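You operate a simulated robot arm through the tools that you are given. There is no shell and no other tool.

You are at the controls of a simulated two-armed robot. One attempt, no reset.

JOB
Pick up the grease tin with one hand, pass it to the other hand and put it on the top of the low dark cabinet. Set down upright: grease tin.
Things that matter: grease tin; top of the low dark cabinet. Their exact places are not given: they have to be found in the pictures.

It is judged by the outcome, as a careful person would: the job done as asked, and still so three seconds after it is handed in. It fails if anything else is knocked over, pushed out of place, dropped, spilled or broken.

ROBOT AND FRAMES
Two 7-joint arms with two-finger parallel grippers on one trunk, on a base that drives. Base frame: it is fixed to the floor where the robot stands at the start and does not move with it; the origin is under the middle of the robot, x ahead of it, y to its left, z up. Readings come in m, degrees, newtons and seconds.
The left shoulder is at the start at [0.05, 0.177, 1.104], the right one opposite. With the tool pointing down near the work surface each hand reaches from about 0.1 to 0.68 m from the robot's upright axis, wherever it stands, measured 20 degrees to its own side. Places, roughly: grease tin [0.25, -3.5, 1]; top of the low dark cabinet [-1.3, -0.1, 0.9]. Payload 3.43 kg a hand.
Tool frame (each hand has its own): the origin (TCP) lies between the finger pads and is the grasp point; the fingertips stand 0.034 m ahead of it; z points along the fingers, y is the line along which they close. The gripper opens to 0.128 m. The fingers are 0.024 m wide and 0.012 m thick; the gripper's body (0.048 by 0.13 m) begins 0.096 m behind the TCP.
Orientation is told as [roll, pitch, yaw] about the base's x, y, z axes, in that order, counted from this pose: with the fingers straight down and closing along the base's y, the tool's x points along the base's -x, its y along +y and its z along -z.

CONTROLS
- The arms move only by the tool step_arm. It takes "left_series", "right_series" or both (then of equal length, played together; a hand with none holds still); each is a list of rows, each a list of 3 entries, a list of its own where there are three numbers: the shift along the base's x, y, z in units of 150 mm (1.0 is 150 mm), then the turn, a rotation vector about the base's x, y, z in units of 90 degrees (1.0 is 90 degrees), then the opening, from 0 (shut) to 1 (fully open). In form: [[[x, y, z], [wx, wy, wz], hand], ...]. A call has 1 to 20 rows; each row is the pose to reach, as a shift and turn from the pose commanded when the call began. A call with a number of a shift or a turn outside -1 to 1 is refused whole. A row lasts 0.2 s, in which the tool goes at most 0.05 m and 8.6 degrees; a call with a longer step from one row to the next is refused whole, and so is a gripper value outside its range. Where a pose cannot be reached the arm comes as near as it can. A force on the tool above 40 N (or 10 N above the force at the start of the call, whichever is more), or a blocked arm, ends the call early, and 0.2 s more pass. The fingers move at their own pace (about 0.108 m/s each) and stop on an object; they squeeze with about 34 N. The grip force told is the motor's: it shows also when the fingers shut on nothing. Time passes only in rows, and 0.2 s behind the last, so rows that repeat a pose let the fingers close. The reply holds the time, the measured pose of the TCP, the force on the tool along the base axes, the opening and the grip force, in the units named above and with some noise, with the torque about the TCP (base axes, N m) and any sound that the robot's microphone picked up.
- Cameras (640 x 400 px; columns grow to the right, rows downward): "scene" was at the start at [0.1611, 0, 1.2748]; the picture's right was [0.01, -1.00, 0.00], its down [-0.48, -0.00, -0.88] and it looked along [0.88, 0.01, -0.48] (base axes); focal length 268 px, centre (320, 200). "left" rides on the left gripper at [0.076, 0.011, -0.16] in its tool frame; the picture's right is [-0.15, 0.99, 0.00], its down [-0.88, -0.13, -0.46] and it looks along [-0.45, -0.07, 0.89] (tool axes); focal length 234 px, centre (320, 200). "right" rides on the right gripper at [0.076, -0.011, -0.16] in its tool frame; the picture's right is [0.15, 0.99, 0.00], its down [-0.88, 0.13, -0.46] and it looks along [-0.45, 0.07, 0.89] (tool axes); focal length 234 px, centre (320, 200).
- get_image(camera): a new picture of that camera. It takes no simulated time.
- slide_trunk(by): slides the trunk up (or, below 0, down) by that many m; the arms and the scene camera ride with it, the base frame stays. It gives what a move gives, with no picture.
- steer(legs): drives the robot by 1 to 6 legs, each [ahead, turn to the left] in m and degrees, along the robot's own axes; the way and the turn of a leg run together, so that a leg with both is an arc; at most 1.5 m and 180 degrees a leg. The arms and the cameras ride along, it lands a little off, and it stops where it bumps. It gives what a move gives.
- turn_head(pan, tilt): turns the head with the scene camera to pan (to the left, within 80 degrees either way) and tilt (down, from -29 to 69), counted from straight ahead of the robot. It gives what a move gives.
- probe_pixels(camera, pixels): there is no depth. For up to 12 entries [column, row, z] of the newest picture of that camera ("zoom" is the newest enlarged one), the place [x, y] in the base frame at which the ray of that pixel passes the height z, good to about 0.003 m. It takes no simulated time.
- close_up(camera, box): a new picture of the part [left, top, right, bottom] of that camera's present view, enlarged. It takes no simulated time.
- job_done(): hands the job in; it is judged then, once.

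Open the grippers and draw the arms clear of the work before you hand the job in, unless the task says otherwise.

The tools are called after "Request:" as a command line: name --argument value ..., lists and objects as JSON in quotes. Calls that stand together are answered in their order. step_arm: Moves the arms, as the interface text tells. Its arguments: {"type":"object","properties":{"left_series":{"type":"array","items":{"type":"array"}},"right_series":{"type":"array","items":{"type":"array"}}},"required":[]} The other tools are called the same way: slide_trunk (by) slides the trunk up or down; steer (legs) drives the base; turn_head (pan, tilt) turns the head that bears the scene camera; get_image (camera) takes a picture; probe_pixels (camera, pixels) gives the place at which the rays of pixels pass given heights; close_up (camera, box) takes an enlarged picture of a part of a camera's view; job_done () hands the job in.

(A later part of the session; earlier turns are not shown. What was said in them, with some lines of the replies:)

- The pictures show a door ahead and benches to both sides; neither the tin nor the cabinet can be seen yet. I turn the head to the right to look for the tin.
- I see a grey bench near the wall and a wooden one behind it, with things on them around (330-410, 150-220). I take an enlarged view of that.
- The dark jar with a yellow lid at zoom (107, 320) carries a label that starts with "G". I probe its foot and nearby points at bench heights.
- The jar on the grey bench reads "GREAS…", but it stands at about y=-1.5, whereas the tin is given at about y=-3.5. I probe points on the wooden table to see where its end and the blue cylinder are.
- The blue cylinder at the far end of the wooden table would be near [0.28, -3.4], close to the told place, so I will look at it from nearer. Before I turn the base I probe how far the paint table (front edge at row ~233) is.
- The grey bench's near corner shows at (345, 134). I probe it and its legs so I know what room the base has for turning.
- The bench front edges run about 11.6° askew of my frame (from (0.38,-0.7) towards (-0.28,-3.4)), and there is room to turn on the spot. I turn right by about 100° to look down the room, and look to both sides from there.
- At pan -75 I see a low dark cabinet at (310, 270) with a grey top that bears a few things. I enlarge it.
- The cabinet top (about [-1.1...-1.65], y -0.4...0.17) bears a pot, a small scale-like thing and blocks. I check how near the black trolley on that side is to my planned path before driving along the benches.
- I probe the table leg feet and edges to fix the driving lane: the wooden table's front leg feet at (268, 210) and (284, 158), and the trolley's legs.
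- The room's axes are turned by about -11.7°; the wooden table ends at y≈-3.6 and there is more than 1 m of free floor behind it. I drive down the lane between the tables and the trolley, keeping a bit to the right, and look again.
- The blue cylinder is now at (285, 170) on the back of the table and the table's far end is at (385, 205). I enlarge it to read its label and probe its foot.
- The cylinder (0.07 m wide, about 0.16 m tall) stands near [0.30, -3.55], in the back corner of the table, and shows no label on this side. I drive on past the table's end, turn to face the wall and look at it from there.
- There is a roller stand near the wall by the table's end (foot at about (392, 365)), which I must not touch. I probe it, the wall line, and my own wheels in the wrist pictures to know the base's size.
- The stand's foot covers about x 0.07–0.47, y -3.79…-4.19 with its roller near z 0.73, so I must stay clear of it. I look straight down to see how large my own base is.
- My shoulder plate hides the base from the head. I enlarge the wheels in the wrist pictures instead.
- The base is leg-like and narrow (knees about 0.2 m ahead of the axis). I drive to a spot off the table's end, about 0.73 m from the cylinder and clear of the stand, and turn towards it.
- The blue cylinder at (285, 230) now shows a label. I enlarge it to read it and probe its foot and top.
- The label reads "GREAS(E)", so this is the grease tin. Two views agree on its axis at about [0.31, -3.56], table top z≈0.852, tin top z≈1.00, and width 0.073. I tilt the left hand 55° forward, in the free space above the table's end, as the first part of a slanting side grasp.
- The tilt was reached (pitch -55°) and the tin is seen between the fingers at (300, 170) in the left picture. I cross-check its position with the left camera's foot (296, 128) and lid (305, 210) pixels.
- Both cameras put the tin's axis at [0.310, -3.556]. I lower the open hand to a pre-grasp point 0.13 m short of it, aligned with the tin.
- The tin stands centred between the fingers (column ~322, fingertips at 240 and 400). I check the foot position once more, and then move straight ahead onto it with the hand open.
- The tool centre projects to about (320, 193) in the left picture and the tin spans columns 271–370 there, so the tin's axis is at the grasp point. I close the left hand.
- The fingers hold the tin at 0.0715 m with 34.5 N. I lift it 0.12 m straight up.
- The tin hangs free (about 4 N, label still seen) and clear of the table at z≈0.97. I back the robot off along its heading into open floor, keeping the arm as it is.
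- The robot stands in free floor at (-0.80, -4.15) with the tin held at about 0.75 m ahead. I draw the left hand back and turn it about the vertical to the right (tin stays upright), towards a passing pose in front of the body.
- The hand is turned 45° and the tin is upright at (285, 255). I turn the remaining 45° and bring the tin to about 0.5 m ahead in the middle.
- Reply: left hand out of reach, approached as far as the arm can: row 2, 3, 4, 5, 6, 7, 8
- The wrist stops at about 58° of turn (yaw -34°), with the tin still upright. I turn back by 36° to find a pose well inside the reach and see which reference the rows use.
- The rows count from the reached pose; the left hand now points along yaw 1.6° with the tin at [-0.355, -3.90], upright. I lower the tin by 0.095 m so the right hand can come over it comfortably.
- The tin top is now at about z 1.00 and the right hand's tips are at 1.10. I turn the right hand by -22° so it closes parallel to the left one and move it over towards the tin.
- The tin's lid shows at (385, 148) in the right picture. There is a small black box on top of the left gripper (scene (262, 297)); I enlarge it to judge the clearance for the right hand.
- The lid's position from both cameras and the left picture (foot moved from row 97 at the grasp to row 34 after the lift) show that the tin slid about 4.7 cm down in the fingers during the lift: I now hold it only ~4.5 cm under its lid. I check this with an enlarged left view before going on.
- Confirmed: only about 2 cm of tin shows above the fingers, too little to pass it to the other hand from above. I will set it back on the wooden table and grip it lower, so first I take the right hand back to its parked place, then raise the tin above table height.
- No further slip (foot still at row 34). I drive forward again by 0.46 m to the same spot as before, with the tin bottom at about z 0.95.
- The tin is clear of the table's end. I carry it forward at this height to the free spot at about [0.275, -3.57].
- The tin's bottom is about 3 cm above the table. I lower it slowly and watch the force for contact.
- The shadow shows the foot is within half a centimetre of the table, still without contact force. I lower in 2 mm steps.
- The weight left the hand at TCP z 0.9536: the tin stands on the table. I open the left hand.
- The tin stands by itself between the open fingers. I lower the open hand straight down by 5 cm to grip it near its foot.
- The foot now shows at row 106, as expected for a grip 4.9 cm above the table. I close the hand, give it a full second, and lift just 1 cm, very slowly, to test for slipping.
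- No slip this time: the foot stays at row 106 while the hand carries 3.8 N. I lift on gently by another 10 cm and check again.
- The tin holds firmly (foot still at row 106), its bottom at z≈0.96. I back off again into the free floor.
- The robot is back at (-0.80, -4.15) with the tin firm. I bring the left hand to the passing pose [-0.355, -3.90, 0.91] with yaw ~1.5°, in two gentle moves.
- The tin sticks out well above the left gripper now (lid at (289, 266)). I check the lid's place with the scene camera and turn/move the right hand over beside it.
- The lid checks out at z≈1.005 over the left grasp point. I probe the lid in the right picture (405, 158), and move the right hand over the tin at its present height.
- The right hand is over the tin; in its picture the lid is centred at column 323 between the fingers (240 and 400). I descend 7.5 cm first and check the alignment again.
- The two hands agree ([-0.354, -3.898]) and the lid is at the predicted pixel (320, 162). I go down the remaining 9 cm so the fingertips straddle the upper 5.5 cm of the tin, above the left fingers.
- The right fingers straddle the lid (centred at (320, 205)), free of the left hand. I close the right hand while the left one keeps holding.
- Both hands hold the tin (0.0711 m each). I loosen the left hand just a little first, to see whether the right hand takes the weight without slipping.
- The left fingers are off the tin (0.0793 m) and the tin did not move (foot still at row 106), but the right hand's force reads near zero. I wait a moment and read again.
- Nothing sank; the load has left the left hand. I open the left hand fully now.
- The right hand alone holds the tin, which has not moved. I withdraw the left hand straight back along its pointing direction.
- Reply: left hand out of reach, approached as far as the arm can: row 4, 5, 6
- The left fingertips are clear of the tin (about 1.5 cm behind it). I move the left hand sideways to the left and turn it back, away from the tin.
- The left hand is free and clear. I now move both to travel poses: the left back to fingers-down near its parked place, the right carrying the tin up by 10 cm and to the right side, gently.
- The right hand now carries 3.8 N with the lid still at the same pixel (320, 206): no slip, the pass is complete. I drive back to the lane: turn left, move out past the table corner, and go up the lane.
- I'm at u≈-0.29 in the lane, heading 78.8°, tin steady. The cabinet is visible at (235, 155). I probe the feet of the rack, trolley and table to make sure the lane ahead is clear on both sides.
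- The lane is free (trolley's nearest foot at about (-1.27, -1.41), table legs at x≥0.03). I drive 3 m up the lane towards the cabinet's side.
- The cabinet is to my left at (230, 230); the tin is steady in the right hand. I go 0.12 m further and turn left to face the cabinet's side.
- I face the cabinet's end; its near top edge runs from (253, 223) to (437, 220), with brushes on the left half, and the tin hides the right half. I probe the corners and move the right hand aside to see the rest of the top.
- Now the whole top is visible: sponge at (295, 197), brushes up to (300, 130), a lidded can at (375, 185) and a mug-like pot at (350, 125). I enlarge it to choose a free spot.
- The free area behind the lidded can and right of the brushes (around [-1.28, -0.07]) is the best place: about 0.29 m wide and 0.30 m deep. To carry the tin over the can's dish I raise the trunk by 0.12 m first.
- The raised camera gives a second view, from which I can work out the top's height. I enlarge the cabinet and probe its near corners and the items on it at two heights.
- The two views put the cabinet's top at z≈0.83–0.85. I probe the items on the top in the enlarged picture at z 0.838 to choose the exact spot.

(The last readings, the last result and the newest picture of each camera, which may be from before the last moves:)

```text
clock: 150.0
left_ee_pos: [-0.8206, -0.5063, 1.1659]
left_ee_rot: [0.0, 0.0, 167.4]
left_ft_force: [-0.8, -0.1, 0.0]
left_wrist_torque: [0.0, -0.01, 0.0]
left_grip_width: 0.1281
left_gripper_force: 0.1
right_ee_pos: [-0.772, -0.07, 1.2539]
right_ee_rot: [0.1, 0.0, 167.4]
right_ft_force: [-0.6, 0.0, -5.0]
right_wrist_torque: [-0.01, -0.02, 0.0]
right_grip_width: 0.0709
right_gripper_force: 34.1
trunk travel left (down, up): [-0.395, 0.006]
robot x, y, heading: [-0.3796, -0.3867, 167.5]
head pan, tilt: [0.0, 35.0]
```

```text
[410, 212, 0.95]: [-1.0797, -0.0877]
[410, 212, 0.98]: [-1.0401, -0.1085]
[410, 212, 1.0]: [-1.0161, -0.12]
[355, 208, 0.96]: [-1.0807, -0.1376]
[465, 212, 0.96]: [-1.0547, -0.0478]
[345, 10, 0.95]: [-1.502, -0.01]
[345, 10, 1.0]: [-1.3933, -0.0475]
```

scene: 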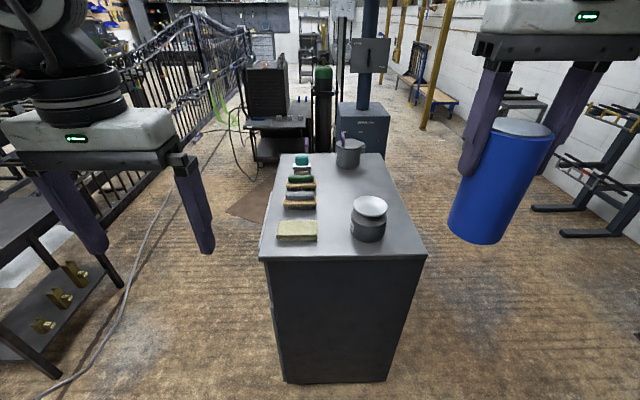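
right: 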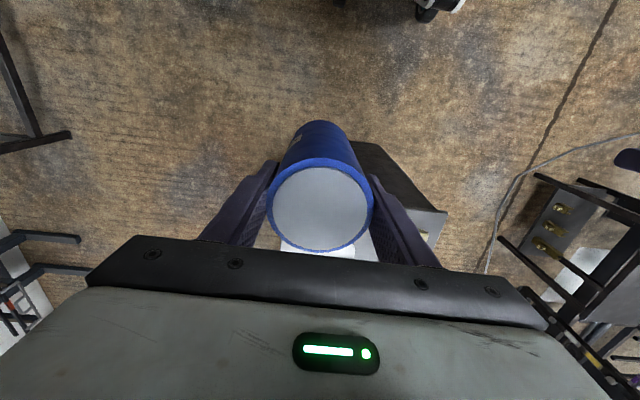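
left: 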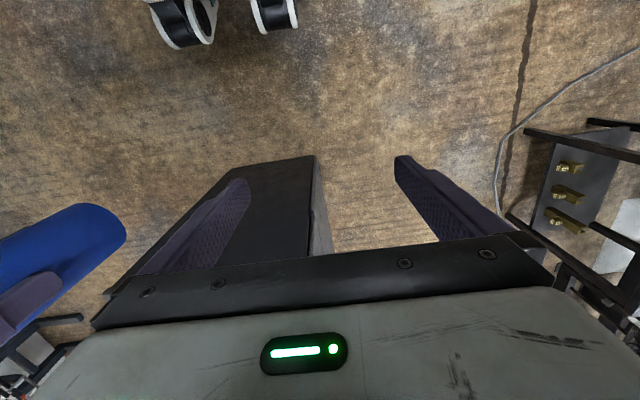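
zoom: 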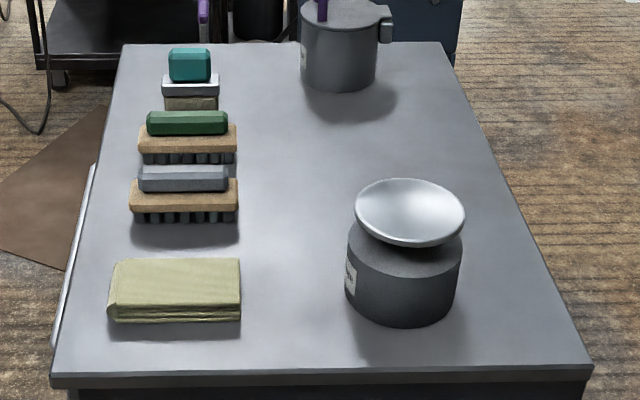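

The can stands at about [-1.11, -0.07] (dish top only ~0.94), the pot at [-1.55, 0.01] and the brushes' edge at y≈-0.19. I choose [-1.29, -0.06] for the tin, and drive 0.35 m ahead to bring it within reach; the knees stay about 0.12 m off the cabinet.

Request:
steer --legs '[[0.35, 0]]'

Request:
turn_head --pan 0 --tilt 50

Request:
get_image --camera "scene"

Request:
get_image --camera "right"

```text
clock: 152.3
left_ee_pos: [-1.1598, -0.4298, 1.1657]
left_ee_rot: [0.1, 0.1, 167.5]
left_ft_force: [-0.5, -0.3, 0.1]
left_wrist_torque: [-0.03, -0.01, 0.0]
left_grip_width: 0.1279
left_gripper_force: 0.1
right_ee_pos: [-1.1114, 0.0059, 1.2532]
right_ee_rot: [0.0, 0.0, 167.4]
right_ft_force: [-0.4, 0.1, -4.3]
right_wrist_torque: [0.01, -0.04, 0.02]
right_grip_width: 0.0709
right_gripper_force: 33.8
trunk travel left (down, up): [-0.395, 0.006]
robot x, y, heading: [-0.7183, -0.309, 167.6]
head pan, tilt: [0.0, 35.0]
```

```text
clock: 153.1
left_ee_pos: [-1.1598, -0.4291, 1.1664]
left_ee_rot: [0.0, 0.0, 167.4]
left_ft_force: [-0.4, -0.6, -1.0]
left_wrist_torque: [0.0, 0.02, 0.01]
left_grip_width: 0.1281
left_gripper_force: 0.1
right_ee_pos: [-1.1114, 0.0064, 1.2537]
right_ee_rot: [0.0, 0.0, 167.4]
right_ft_force: [-0.3, 0.0, -4.4]
right_wrist_torque: [0.01, -0.01, -0.04]
right_grip_width: 0.0709
right_gripper_force: 34.0
trunk travel left (down, up): [-0.395, 0.006]
robot x, y, heading: [-0.718, -0.311, 167.7]
head pan, tilt: [0.0, 50.0]
```

```text
taken
```

scene: 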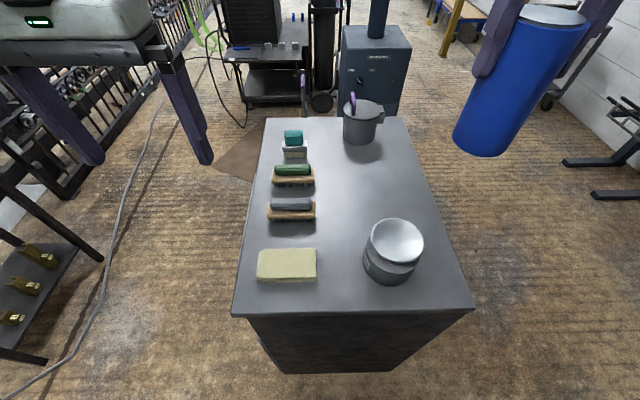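

```text
taken
```

right: 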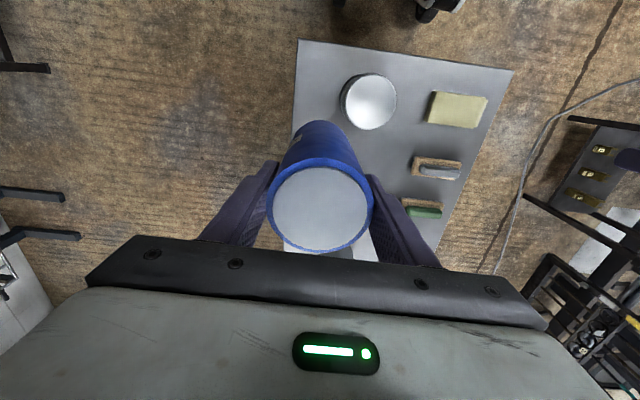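

From here the top is well seen: can at (390, 255), pot at (360, 122), brushes up to x-pixel 316. I probe these again from this steeper view to confirm the chosen spot.

Request:
probe_pixels --camera "scene" --pixels '[[388, 284, 0.838], [364, 265, 0.838], [415, 270, 0.838], [395, 240, 0.935], [361, 144, 0.838], [344, 132, 0.838], [380, 132, 0.838], [316, 218, 0.838], [316, 182, 0.838], [306, 156, 0.838], [365, 185, 0.838], [475, 307, 0.838]]'

Request:
probe_pixels --camera "scene" --pixels '[[232, 314, 0.838], [404, 117, 0.838], [266, 118, 0.838], [375, 195, 0.838], [360, 200, 0.838]]'

```text
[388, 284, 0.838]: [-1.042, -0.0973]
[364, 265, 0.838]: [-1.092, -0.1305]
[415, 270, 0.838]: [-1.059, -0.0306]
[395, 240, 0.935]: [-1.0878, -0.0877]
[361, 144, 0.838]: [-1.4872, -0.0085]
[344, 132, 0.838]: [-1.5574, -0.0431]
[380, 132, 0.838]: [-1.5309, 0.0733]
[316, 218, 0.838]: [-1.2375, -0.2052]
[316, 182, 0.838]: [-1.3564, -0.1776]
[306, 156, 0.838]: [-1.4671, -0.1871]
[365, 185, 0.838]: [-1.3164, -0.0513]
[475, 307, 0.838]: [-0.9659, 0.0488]
```

```text
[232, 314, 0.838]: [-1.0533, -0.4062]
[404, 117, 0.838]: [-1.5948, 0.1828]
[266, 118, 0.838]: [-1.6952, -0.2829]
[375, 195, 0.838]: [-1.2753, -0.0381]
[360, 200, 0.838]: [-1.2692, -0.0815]
```

All views agree; at [-1.29, -0.06] the tin has at least 7 cm to every neighbour. I carry it there in two gentle moves, keeping its bottom well above the can's dish (z≈0.94).

Request:
step_arm --right_series '[[[-0.03, -0.01, -0.04], [0, 0, 0], 0], [[-0.09, -0.035, -0.12], [0, 0, 0], 0], [[-0.17, -0.065, -0.22], [0, 0, 0], 0], [[-0.26, -0.1, -0.32], [0, 0, 0], 0], [[-0.35, -0.135, -0.42], [0, 0, 0], 0], [[-0.44, -0.17, -0.52], [0, 0, 0], 0], [[-0.52, -0.2, -0.6], [0, 0, 0], 0], [[-0.58, -0.22, -0.65], [0, 0, 0], 0], [[-0.6, -0.23, -0.67], [0, 0, 0], 0]]'

Request:
step_arm --right_series '[[[-0.04, -0.015, -0.01], [0, 0, 0], 0], [[-0.11, -0.04, -0.03], [0, 0, 0], 0], [[-0.2, -0.07, -0.06], [0, 0, 0], 0], [[-0.3, -0.1, -0.09], [0, 0, 0], 0], [[-0.4, -0.14, -0.12], [0, 0, 0], 0], [[-0.49, -0.17, -0.15], [0, 0, 0], 0], [[-0.56, -0.2, -0.18], [0, 0, 0], 0], [[-0.59, -0.21, -0.2], [0, 0, 0], 0], [[-0.59, -0.21, -0.2], [0, 0, 0], 0]]'

Request:
get_image --camera "scene"

Request:
get_image --camera "right"

```text
clock: 155.1
left_ee_pos: [-1.1592, -0.4293, 1.1666]
left_ee_rot: [0.0, 0.0, 167.5]
left_ft_force: [0.0, 0.3, 0.1]
left_wrist_torque: [0.02, 0.0, 0.02]
left_grip_width: 0.1278
left_gripper_force: 0.1
right_ee_pos: [-1.2016, -0.0288, 1.1532]
right_ee_rot: [0.1, 0.0, 167.5]
right_ft_force: [-0.3, 0.2, -3.6]
right_wrist_torque: [0.04, 0.04, -0.03]
right_grip_width: 0.0713
right_gripper_force: 34.0
trunk travel left (down, up): [-0.395, 0.006]
robot x, y, heading: [-0.7146, -0.3099, 167.5]
head pan, tilt: [0.0, 50.0]
```

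```text
clock: 157.1
left_ee_pos: [-1.1594, -0.4295, 1.1657]
left_ee_rot: [0.0, 0.0, 167.4]
left_ft_force: [0.2, -0.1, -0.7]
left_wrist_torque: [-0.03, -0.01, -0.02]
left_grip_width: 0.1281
left_gripper_force: 0.0
right_ee_pos: [-1.2886, -0.0596, 1.1223]
right_ee_rot: [-0.1, 0.1, 167.5]
right_ft_force: [-0.3, -0.3, -4.4]
right_wrist_torque: [0.02, -0.01, 0.01]
right_grip_width: 0.071
right_gripper_force: 34.1
trunk travel left (down, up): [-0.395, 0.006]
robot x, y, heading: [-0.7203, -0.31, 167.7]
head pan, tilt: [0.0, 50.0]
```

```text
taken
```

scene: 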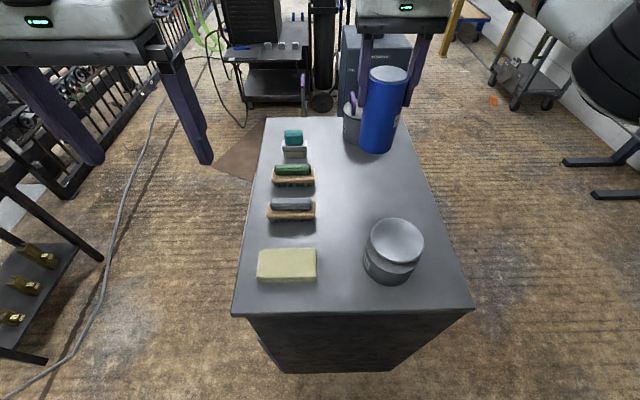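

```text
taken
```

right: 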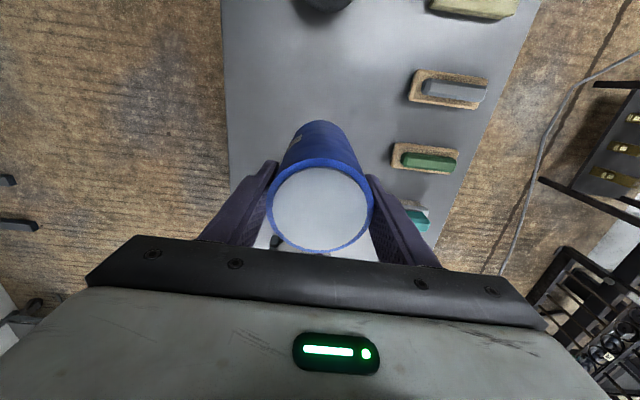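

The tin hangs over the chosen spot with its bottom at z≈1.0. I lower it straight down to about 2.5 cm above the top.

Request:
step_arm --right_series '[[[0, 0, -0.05], [0, 0, 0], 0], [[0, 0, -0.14], [0, 0, 0], 0], [[0, 0, -0.24], [0, 0, 0], 0], [[0, 0, -0.34], [0, 0, 0], 0], [[0, 0, -0.44], [0, 0, 0], 0], [[0, 0, -0.54], [0, 0, 0], 0], [[0, 0, -0.64], [0, 0, 0], 0], [[0, 0, -0.74], [0, 0, 0], 0], [[0, 0, -0.82], [0, 0, 0], 0], [[0, 0, -0.88], [0, 0, 0], 0], [[0, 0, -0.91], [0, 0, 0], 0], [[0, 0, -0.91], [0, 0, 0], 0]]'

Request:
get_image --camera "scene"

Request:
get_image --camera "right"

```text
clock: 159.7
left_ee_pos: [-1.1592, -0.43, 1.1658]
left_ee_rot: [0.1, 0.0, 167.4]
left_ft_force: [0.2, 1.1, -0.9]
left_wrist_torque: [-0.01, -0.02, -0.03]
left_grip_width: 0.1282
left_gripper_force: 0.1
right_ee_pos: [-1.2896, -0.0603, 0.9862]
right_ee_rot: [0.0, 0.0, 167.4]
right_ft_force: [0.2, -0.8, -4.3]
right_wrist_torque: [0.04, 0.0, 0.02]
right_grip_width: 0.0708
right_gripper_force: 33.6
trunk travel left (down, up): [-0.395, 0.006]
robot x, y, heading: [-0.7187, -0.3116, 167.6]
head pan, tilt: [0.0, 50.0]
```

```text
taken
```

scene: 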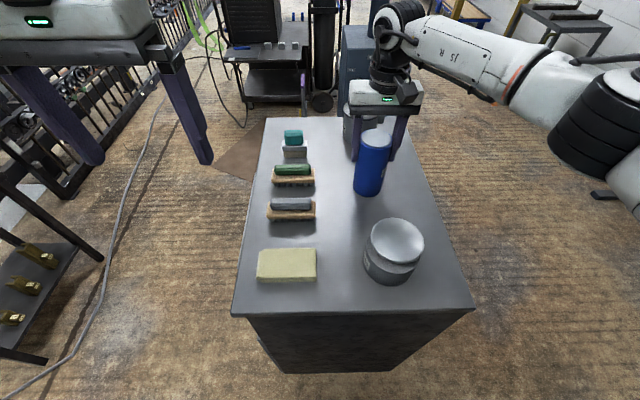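

```text
taken
```

right: 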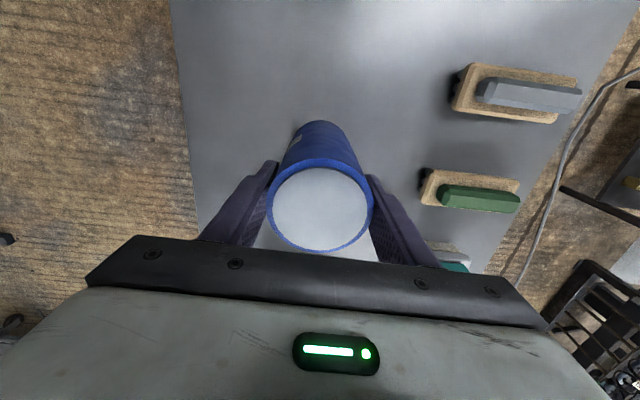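

The tin is about 2.5 cm above the top, upright and clear of everything. I lower 1.5 cm slowly, then in 2–3 mm steps, watching the force.

Request:
step_arm --right_series '[[[0, 0, -0.02], [0, 0, 0], 0], [[0, 0, -0.04], [0, 0, 0], 0], [[0, 0, -0.06], [0, 0, 0], 0], [[0, 0, -0.08], [0, 0, 0], 0], [[0, 0, -0.1], [0, 0, 0], 0], [[0, 0, -0.1], [0, 0, 0], 0]]'

Request:
step_arm --right_series '[[[0, 0, -0.015], [0, 0, 0], 0], [[0, 0, -0.015], [0, 0, 0], 0]]'

Request:
step_arm --right_series '[[[0, 0, -0.015], [0, 0, 0], 0], [[0, 0, -0.015], [0, 0, 0], 0]]'

```text
clock: 161.1
left_ee_pos: [-1.1559, -0.4311, 1.1663]
left_ee_rot: [0.0, -0.3, 167.4]
left_ft_force: [0.3, 0.6, -0.3]
left_wrist_torque: [0.0, 0.0, -0.04]
left_grip_width: 0.1283
left_gripper_force: 0.1
right_ee_pos: [-1.2893, -0.0609, 0.9782]
right_ee_rot: [0.0, -0.8, 167.5]
right_ft_force: [-1.6, 3.9, 36.3]
right_wrist_torque: [0.41, -0.07, 0.12]
right_grip_width: 0.071
right_gripper_force: 34.0
trunk travel left (down, up): [-0.395, 0.006]
robot x, y, heading: [-0.7156, -0.3066, 167.6]
head pan, tilt: [0.0, 50.0]
```

```text
clock: 161.7
left_ee_pos: [-1.1563, -0.4305, 1.1679]
left_ee_rot: [0.0, -0.1, 167.4]
left_ft_force: [0.4, -0.2, 0.3]
left_wrist_torque: [0.01, 0.02, -0.02]
left_grip_width: 0.128
left_gripper_force: 0.0
right_ee_pos: [-1.2877, -0.0607, 0.9766]
right_ee_rot: [0.0, -0.7, 167.4]
right_ft_force: [-1.0, 2.3, 36.0]
right_wrist_torque: [0.38, -0.05, 0.06]
right_grip_width: 0.0712
right_gripper_force: 33.9
trunk travel left (down, up): [-0.395, 0.006]
robot x, y, heading: [-0.7193, -0.3103, 167.4]
head pan, tilt: [0.0, 50.0]
```

```text
clock: 162.2
left_ee_pos: [-1.1569, -0.4307, 1.1678]
left_ee_rot: [0.0, -0.2, 167.4]
left_ft_force: [-0.4, 0.6, 0.4]
left_wrist_torque: [-0.02, -0.01, 0.02]
left_grip_width: 0.1282
left_gripper_force: 0.0
right_ee_pos: [-1.2888, -0.0607, 0.9737]
right_ee_rot: [0.1, -0.8, 167.4]
right_ft_force: [-0.4, 3.3, 35.1]
right_wrist_torque: [0.39, 0.0, 0.04]
right_grip_width: 0.0713
right_gripper_force: 34.6
trunk travel left (down, up): [-0.395, 0.006]
robot x, y, heading: [-0.7185, -0.312, 167.4]
head pan, tilt: [0.0, 50.0]
```

The tin touched down earlier than reckoned: the hand now presses with about 36 N. I stop lowering and raise by small steps to take off the load before opening.

Request:
step_arm --right_series '[[[0, 0, 0.01], [0, 0, 0], 0], [[0, 0, 0.02], [0, 0, 0], 0], [[0, 0, 0.02], [0, 0, 0], 0]]'

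Request:
get_image --camera "scene"

Request:
get_image --camera "right"

```text
clock: 163.1
left_ee_pos: [-1.1573, -0.4296, 1.1667]
left_ee_rot: [0.0, -0.2, 167.4]
left_ft_force: [-0.9, -0.3, 0.1]
left_wrist_torque: [0.06, -0.01, -0.02]
left_grip_width: 0.1277
left_gripper_force: 0.1
right_ee_pos: [-1.2888, -0.0615, 0.9749]
right_ee_rot: [0.1, -0.4, 167.5]
right_ft_force: [-2.5, 1.2, 22.7]
right_wrist_torque: [0.26, 1.01, -0.06]
right_grip_width: 0.0711
right_gripper_force: 33.7
trunk travel left (down, up): [-0.395, 0.006]
robot x, y, heading: [-0.7188, -0.3133, 167.5]
head pan, tilt: [0.0, 50.0]
```

```text
taken
```

scene: 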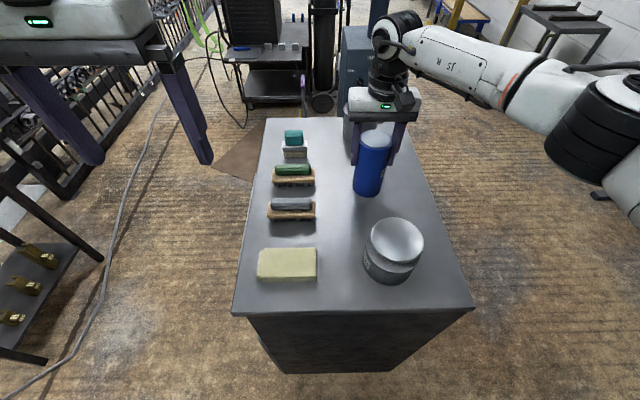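

```text
taken
```

right: 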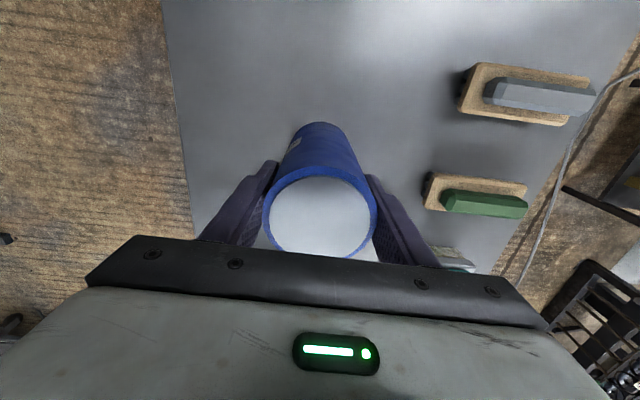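

The force is down to 23 N. I raise another 4 mm in tiny steps.

Request:
step_arm --right_series '[[[0, 0, 0.01], [0, 0, 0], 0], [[0, 0, 0.02], [0, 0, 0], 0], [[0, 0, 0.02], [0, 0, 0], 0]]'

Request:
step_arm --right_series '[[[0, 0, 0.007], [0, 0, 0], 0], [[0, 0, 0.013], [0, 0, 0], 0], [[0, 0, 0.013], [0, 0, 0], 0]]'

```text
clock: 163.8
left_ee_pos: [-1.1596, -0.4304, 1.1668]
left_ee_rot: [0.1, -0.1, 167.4]
left_ft_force: [0.1, -0.1, 0.5]
left_wrist_torque: [-0.02, 0.02, -0.02]
left_grip_width: 0.1279
left_gripper_force: 0.1
right_ee_pos: [-1.2883, -0.0607, 0.9736]
right_ee_rot: [-0.1, -0.1, 167.4]
right_ft_force: [-5.9, 0.3, 11.1]
right_wrist_torque: [0.15, 1.18, 0.02]
right_grip_width: 0.0708
right_gripper_force: 33.6
trunk travel left (down, up): [-0.395, 0.006]
robot x, y, heading: [-0.7203, -0.3126, 167.3]
head pan, tilt: [0.0, 50.0]
```

```text
clock: 164.7
left_ee_pos: [-1.1586, -0.4294, 1.166]
left_ee_rot: [0.0, -0.1, 167.3]
left_ft_force: [-0.3, 0.8, 0.9]
left_wrist_torque: [-0.02, 0.0, -0.01]
left_grip_width: 0.1278
left_gripper_force: 0.1
right_ee_pos: [-1.2886, -0.0595, 0.9749]
right_ee_rot: [0.0, 0.2, 167.4]
right_ft_force: [-1.2, -2.1, 0.9]
right_wrist_torque: [-0.14, 0.3, 0.04]
right_grip_width: 0.0708
right_gripper_force: 33.8
trunk travel left (down, up): [-0.395, 0.006]
robot x, y, heading: [-0.7183, -0.3086, 167.4]
head pan, tilt: [0.0, 50.0]
```

The load is gone (0.9 N); the tin stands on the top. I look closely before opening the fingers.

Request:
close_up --camera "scene" --box '[310, 90, 450, 210]'

Request:
get_image --camera "right"

```text
3.33 times, centred on (380, 150) of scene
```

zoom: 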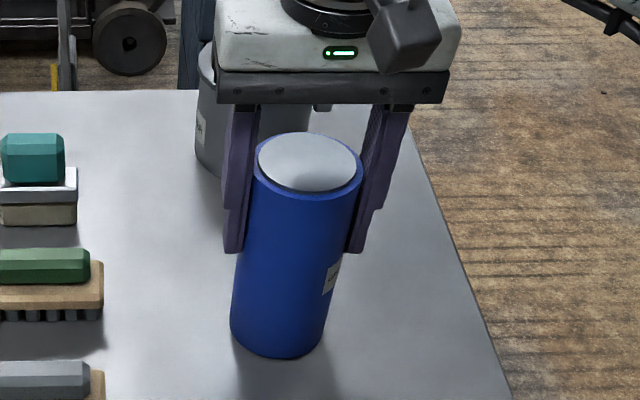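

```text
taken
```

right: 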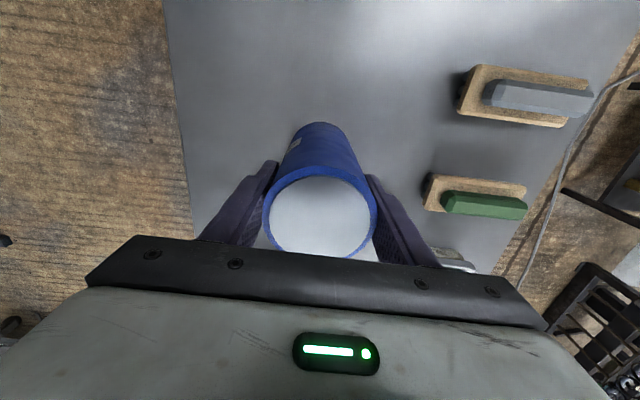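

The tin stands upright with its lid centred between the fingers. I open the right hand: a little first, then fully.

Request:
step_arm --right_series '[[[0, 0, 0], [0, 0, 0], 0.62], [[0, 0, 0], [0, 0, 0], 0.62], [[0, 0, 0], [0, 0, 0], 0.8], [[0, 0, 0], [0, 0, 0], 1], [[0, 0, 0], [0, 0, 0], 1], [[0, 0, 0], [0, 0, 0], 1]]'

Request:
get_image --camera "right"

Request:
close_up --camera "scene" --box '[310, 90, 450, 210]'

```text
clock: 166.1
left_ee_pos: [-1.1584, -0.4296, 1.1658]
left_ee_rot: [0.1, 0.1, 167.3]
left_ft_force: [0.0, -0.4, 0.3]
left_wrist_torque: [-0.01, 0.0, -0.03]
left_grip_width: 0.1278
left_gripper_force: 0.1
right_ee_pos: [-1.2881, -0.061, 0.9757]
right_ee_rot: [-0.1, 0.0, 167.4]
right_ft_force: [-1.0, -0.4, 0.0]
right_wrist_torque: [0.0, 0.02, 0.02]
right_grip_width: 0.1279
right_gripper_force: 0.1
trunk travel left (down, up): [-0.395, 0.006]
robot x, y, heading: [-0.7155, -0.3138, 167.3]
head pan, tilt: [0.0, 50.0]
```

```text
taken
```

right: 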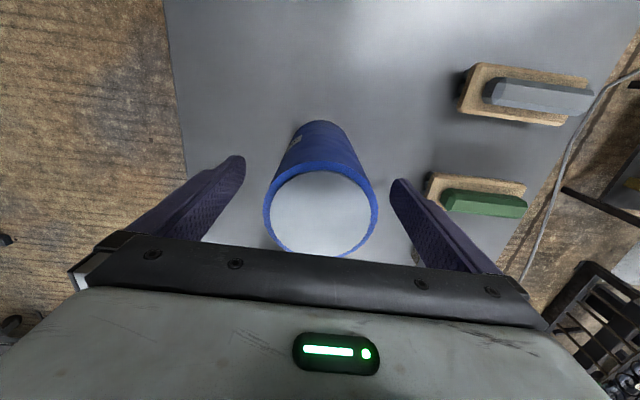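

```text
3.33 times, centred on (380, 150) of scene
```

zoom: 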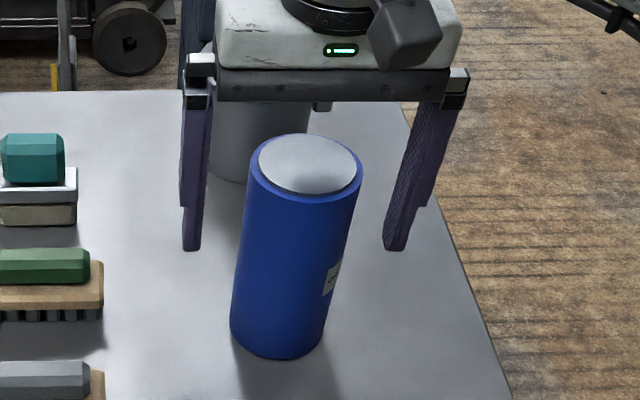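

The tin stands free and upright between the open fingers. I raise the right hand straight up by 15 cm.

Request:
step_arm --right_series '[[[0, 0, 0.08], [0, 0, 0], 1], [[0, 0, 0.2], [0, 0, 0], 1], [[0, 0, 0.36], [0, 0, 0], 1], [[0, 0, 0.52], [0, 0, 0], 1], [[0, 0, 0.68], [0, 0, 0], 1], [[0, 0, 0.84], [0, 0, 0], 1], [[0, 0, 0.98], [0, 0, 0], 1], [[0, 0, 0.98], [0, 0, 0], 1]]'

Request:
get_image --camera "right"

Request:
get_image --camera "scene"

```text
clock: 167.8
left_ee_pos: [-1.1608, -0.4305, 1.1657]
left_ee_rot: [-0.1, -0.1, 167.4]
left_ft_force: [0.7, 0.9, 0.1]
left_wrist_torque: [-0.01, -0.03, -0.01]
left_grip_width: 0.1282
left_gripper_force: 0.0
right_ee_pos: [-1.2882, -0.0604, 1.1229]
right_ee_rot: [0.0, 0.1, 167.5]
right_ft_force: [0.9, -0.3, 0.2]
right_wrist_torque: [0.01, -0.05, 0.0]
right_grip_width: 0.1276
right_gripper_force: 0.1
trunk travel left (down, up): [-0.395, 0.006]
robot x, y, heading: [-0.7172, -0.3111, 167.4]
head pan, tilt: [0.0, 50.0]
```

```text
taken
```

right: 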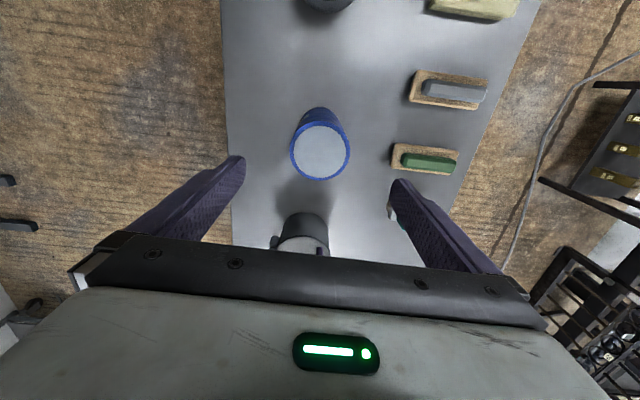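

```text
taken
```

scene: 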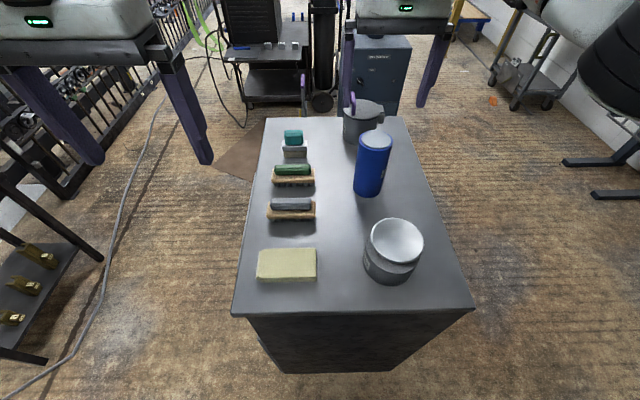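

The tin stands alone at (373, 165), nothing else has moved. I draw the right hand back and up, the way it came.

Request:
step_arm --right_series '[[[0, 0, 0.12], [0, 0, 0], 1], [[0.05, 0.05, 0.25], [0, 0, 0], 1], [[0.2, 0.12, 0.32], [0, 0, 0], 1], [[0.38, 0.2, 0.38], [0, 0, 0], 1], [[0.56, 0.28, 0.42], [0, 0, 0], 1], [[0.74, 0.36, 0.46], [0, 0, 0], 1], [[0.92, 0.42, 0.5], [0, 0, 0], 1], [[0.92, 0.42, 0.5], [0, 0, 0], 1]]'

Request:
steer --legs '[[-0.35, 0]]'

Request:
turn_head --pan 0 --tilt 38

Request:
get_image --camera "scene"

Request:
close_up --camera "scene" --box '[245, 110, 440, 265]'

```text
clock: 169.7
left_ee_pos: [-1.1594, -0.4315, 1.1661]
left_ee_rot: [0.0, -0.1, 167.5]
left_ft_force: [0.0, -0.4, -0.7]
left_wrist_torque: [-0.02, -0.01, -0.01]
left_grip_width: 0.128
left_gripper_force: 0.0
right_ee_pos: [-1.1526, 0.0024, 1.1989]
right_ee_rot: [0.0, -0.1, 167.4]
right_ft_force: [0.6, 0.6, -0.9]
right_wrist_torque: [0.01, -0.02, -0.01]
right_grip_width: 0.1281
right_gripper_force: 0.1
trunk travel left (down, up): [-0.395, 0.006]
robot x, y, heading: [-0.7179, -0.3098, 167.3]
head pan, tilt: [0.0, 50.0]
```

```text
clock: 171.9
left_ee_pos: [-0.8179, -0.5062, 1.1665]
left_ee_rot: [-0.1, 0.0, 167.3]
left_ft_force: [-0.3, 1.3, 0.6]
left_wrist_torque: [0.0, 0.05, 0.02]
left_grip_width: 0.1279
left_gripper_force: 0.0
right_ee_pos: [-0.8085, -0.0744, 1.1973]
right_ee_rot: [0.0, 0.0, 167.3]
right_ft_force: [-0.7, 0.4, -0.3]
right_wrist_torque: [0.0, 0.01, 0.01]
right_grip_width: 0.1281
right_gripper_force: 0.0
trunk travel left (down, up): [-0.395, 0.006]
robot x, y, heading: [-0.3724, -0.3873, 167.1]
head pan, tilt: [0.0, 50.0]
```

```text
clock: 172.7
left_ee_pos: [-0.8187, -0.5055, 1.1661]
left_ee_rot: [0.1, 0.0, 167.3]
left_ft_force: [-0.3, -0.2, -0.2]
left_wrist_torque: [0.0, 0.01, 0.0]
left_grip_width: 0.1279
left_gripper_force: 0.0
right_ee_pos: [-0.8096, -0.0731, 1.1985]
right_ee_rot: [0.0, 0.0, 167.3]
right_ft_force: [-0.5, -0.1, 0.5]
right_wrist_torque: [0.02, -0.01, -0.02]
right_grip_width: 0.128
right_gripper_force: 0.1
trunk travel left (down, up): [-0.395, 0.006]
robot x, y, heading: [-0.3766, -0.389, 166.9]
head pan, tilt: [0.0, 38.0]
```

```text
taken
```

scene: 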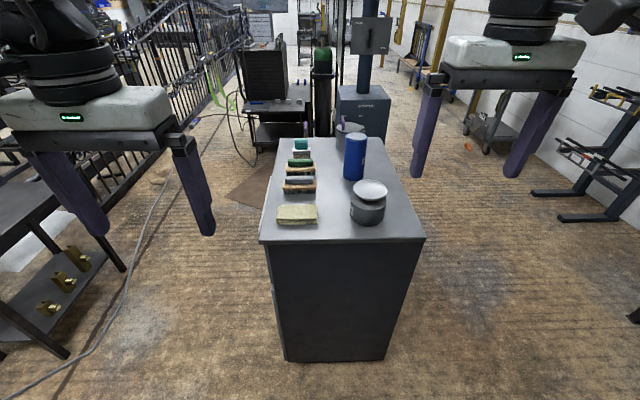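

```text
2.58 times, centred on (342, 188) of scene
```

zoom: 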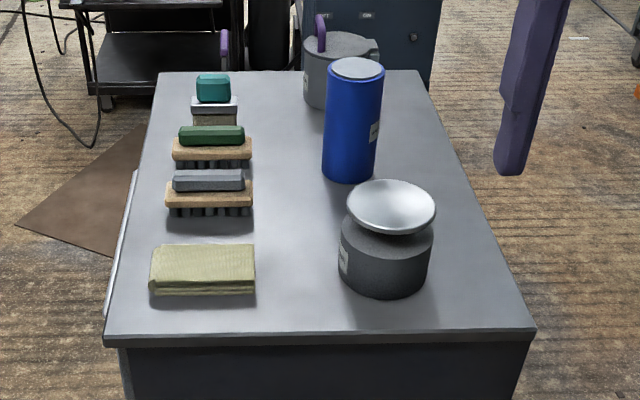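

The grease tin stands upright on the cabinet's top between the can and the pot. The other items are where they were, both grippers are open and both arms are clear, so I hand the job in.

Request:
job_done

```text
The job is handed in.
```

The grease tin is standing upright on top of the low dark cabinet, at about [-1.29, -0.06], with at least 7 cm to everything around it. I picked it up with the left hand, passed it to the right hand in the air, and set it down with the right.

- **Slip on the first lift:** the tin slid about 4.7 cm down in the left fingers, leaving too little above them for the right hand to take. I put it back on the wooden table, gripped it lower and lifted more slowly. It did not slip again.
- **Early touchdown on the cabinet:** the tin reached the surface about 1.5 cm sooner than I had worked out. The hand pressed down with about 36 N before I eased it off and opened the fingers.

In the last picture nothing else on the cabinet had moved. Both grippers are open, and the robot has backed about 0.35 m away from the cabinet.
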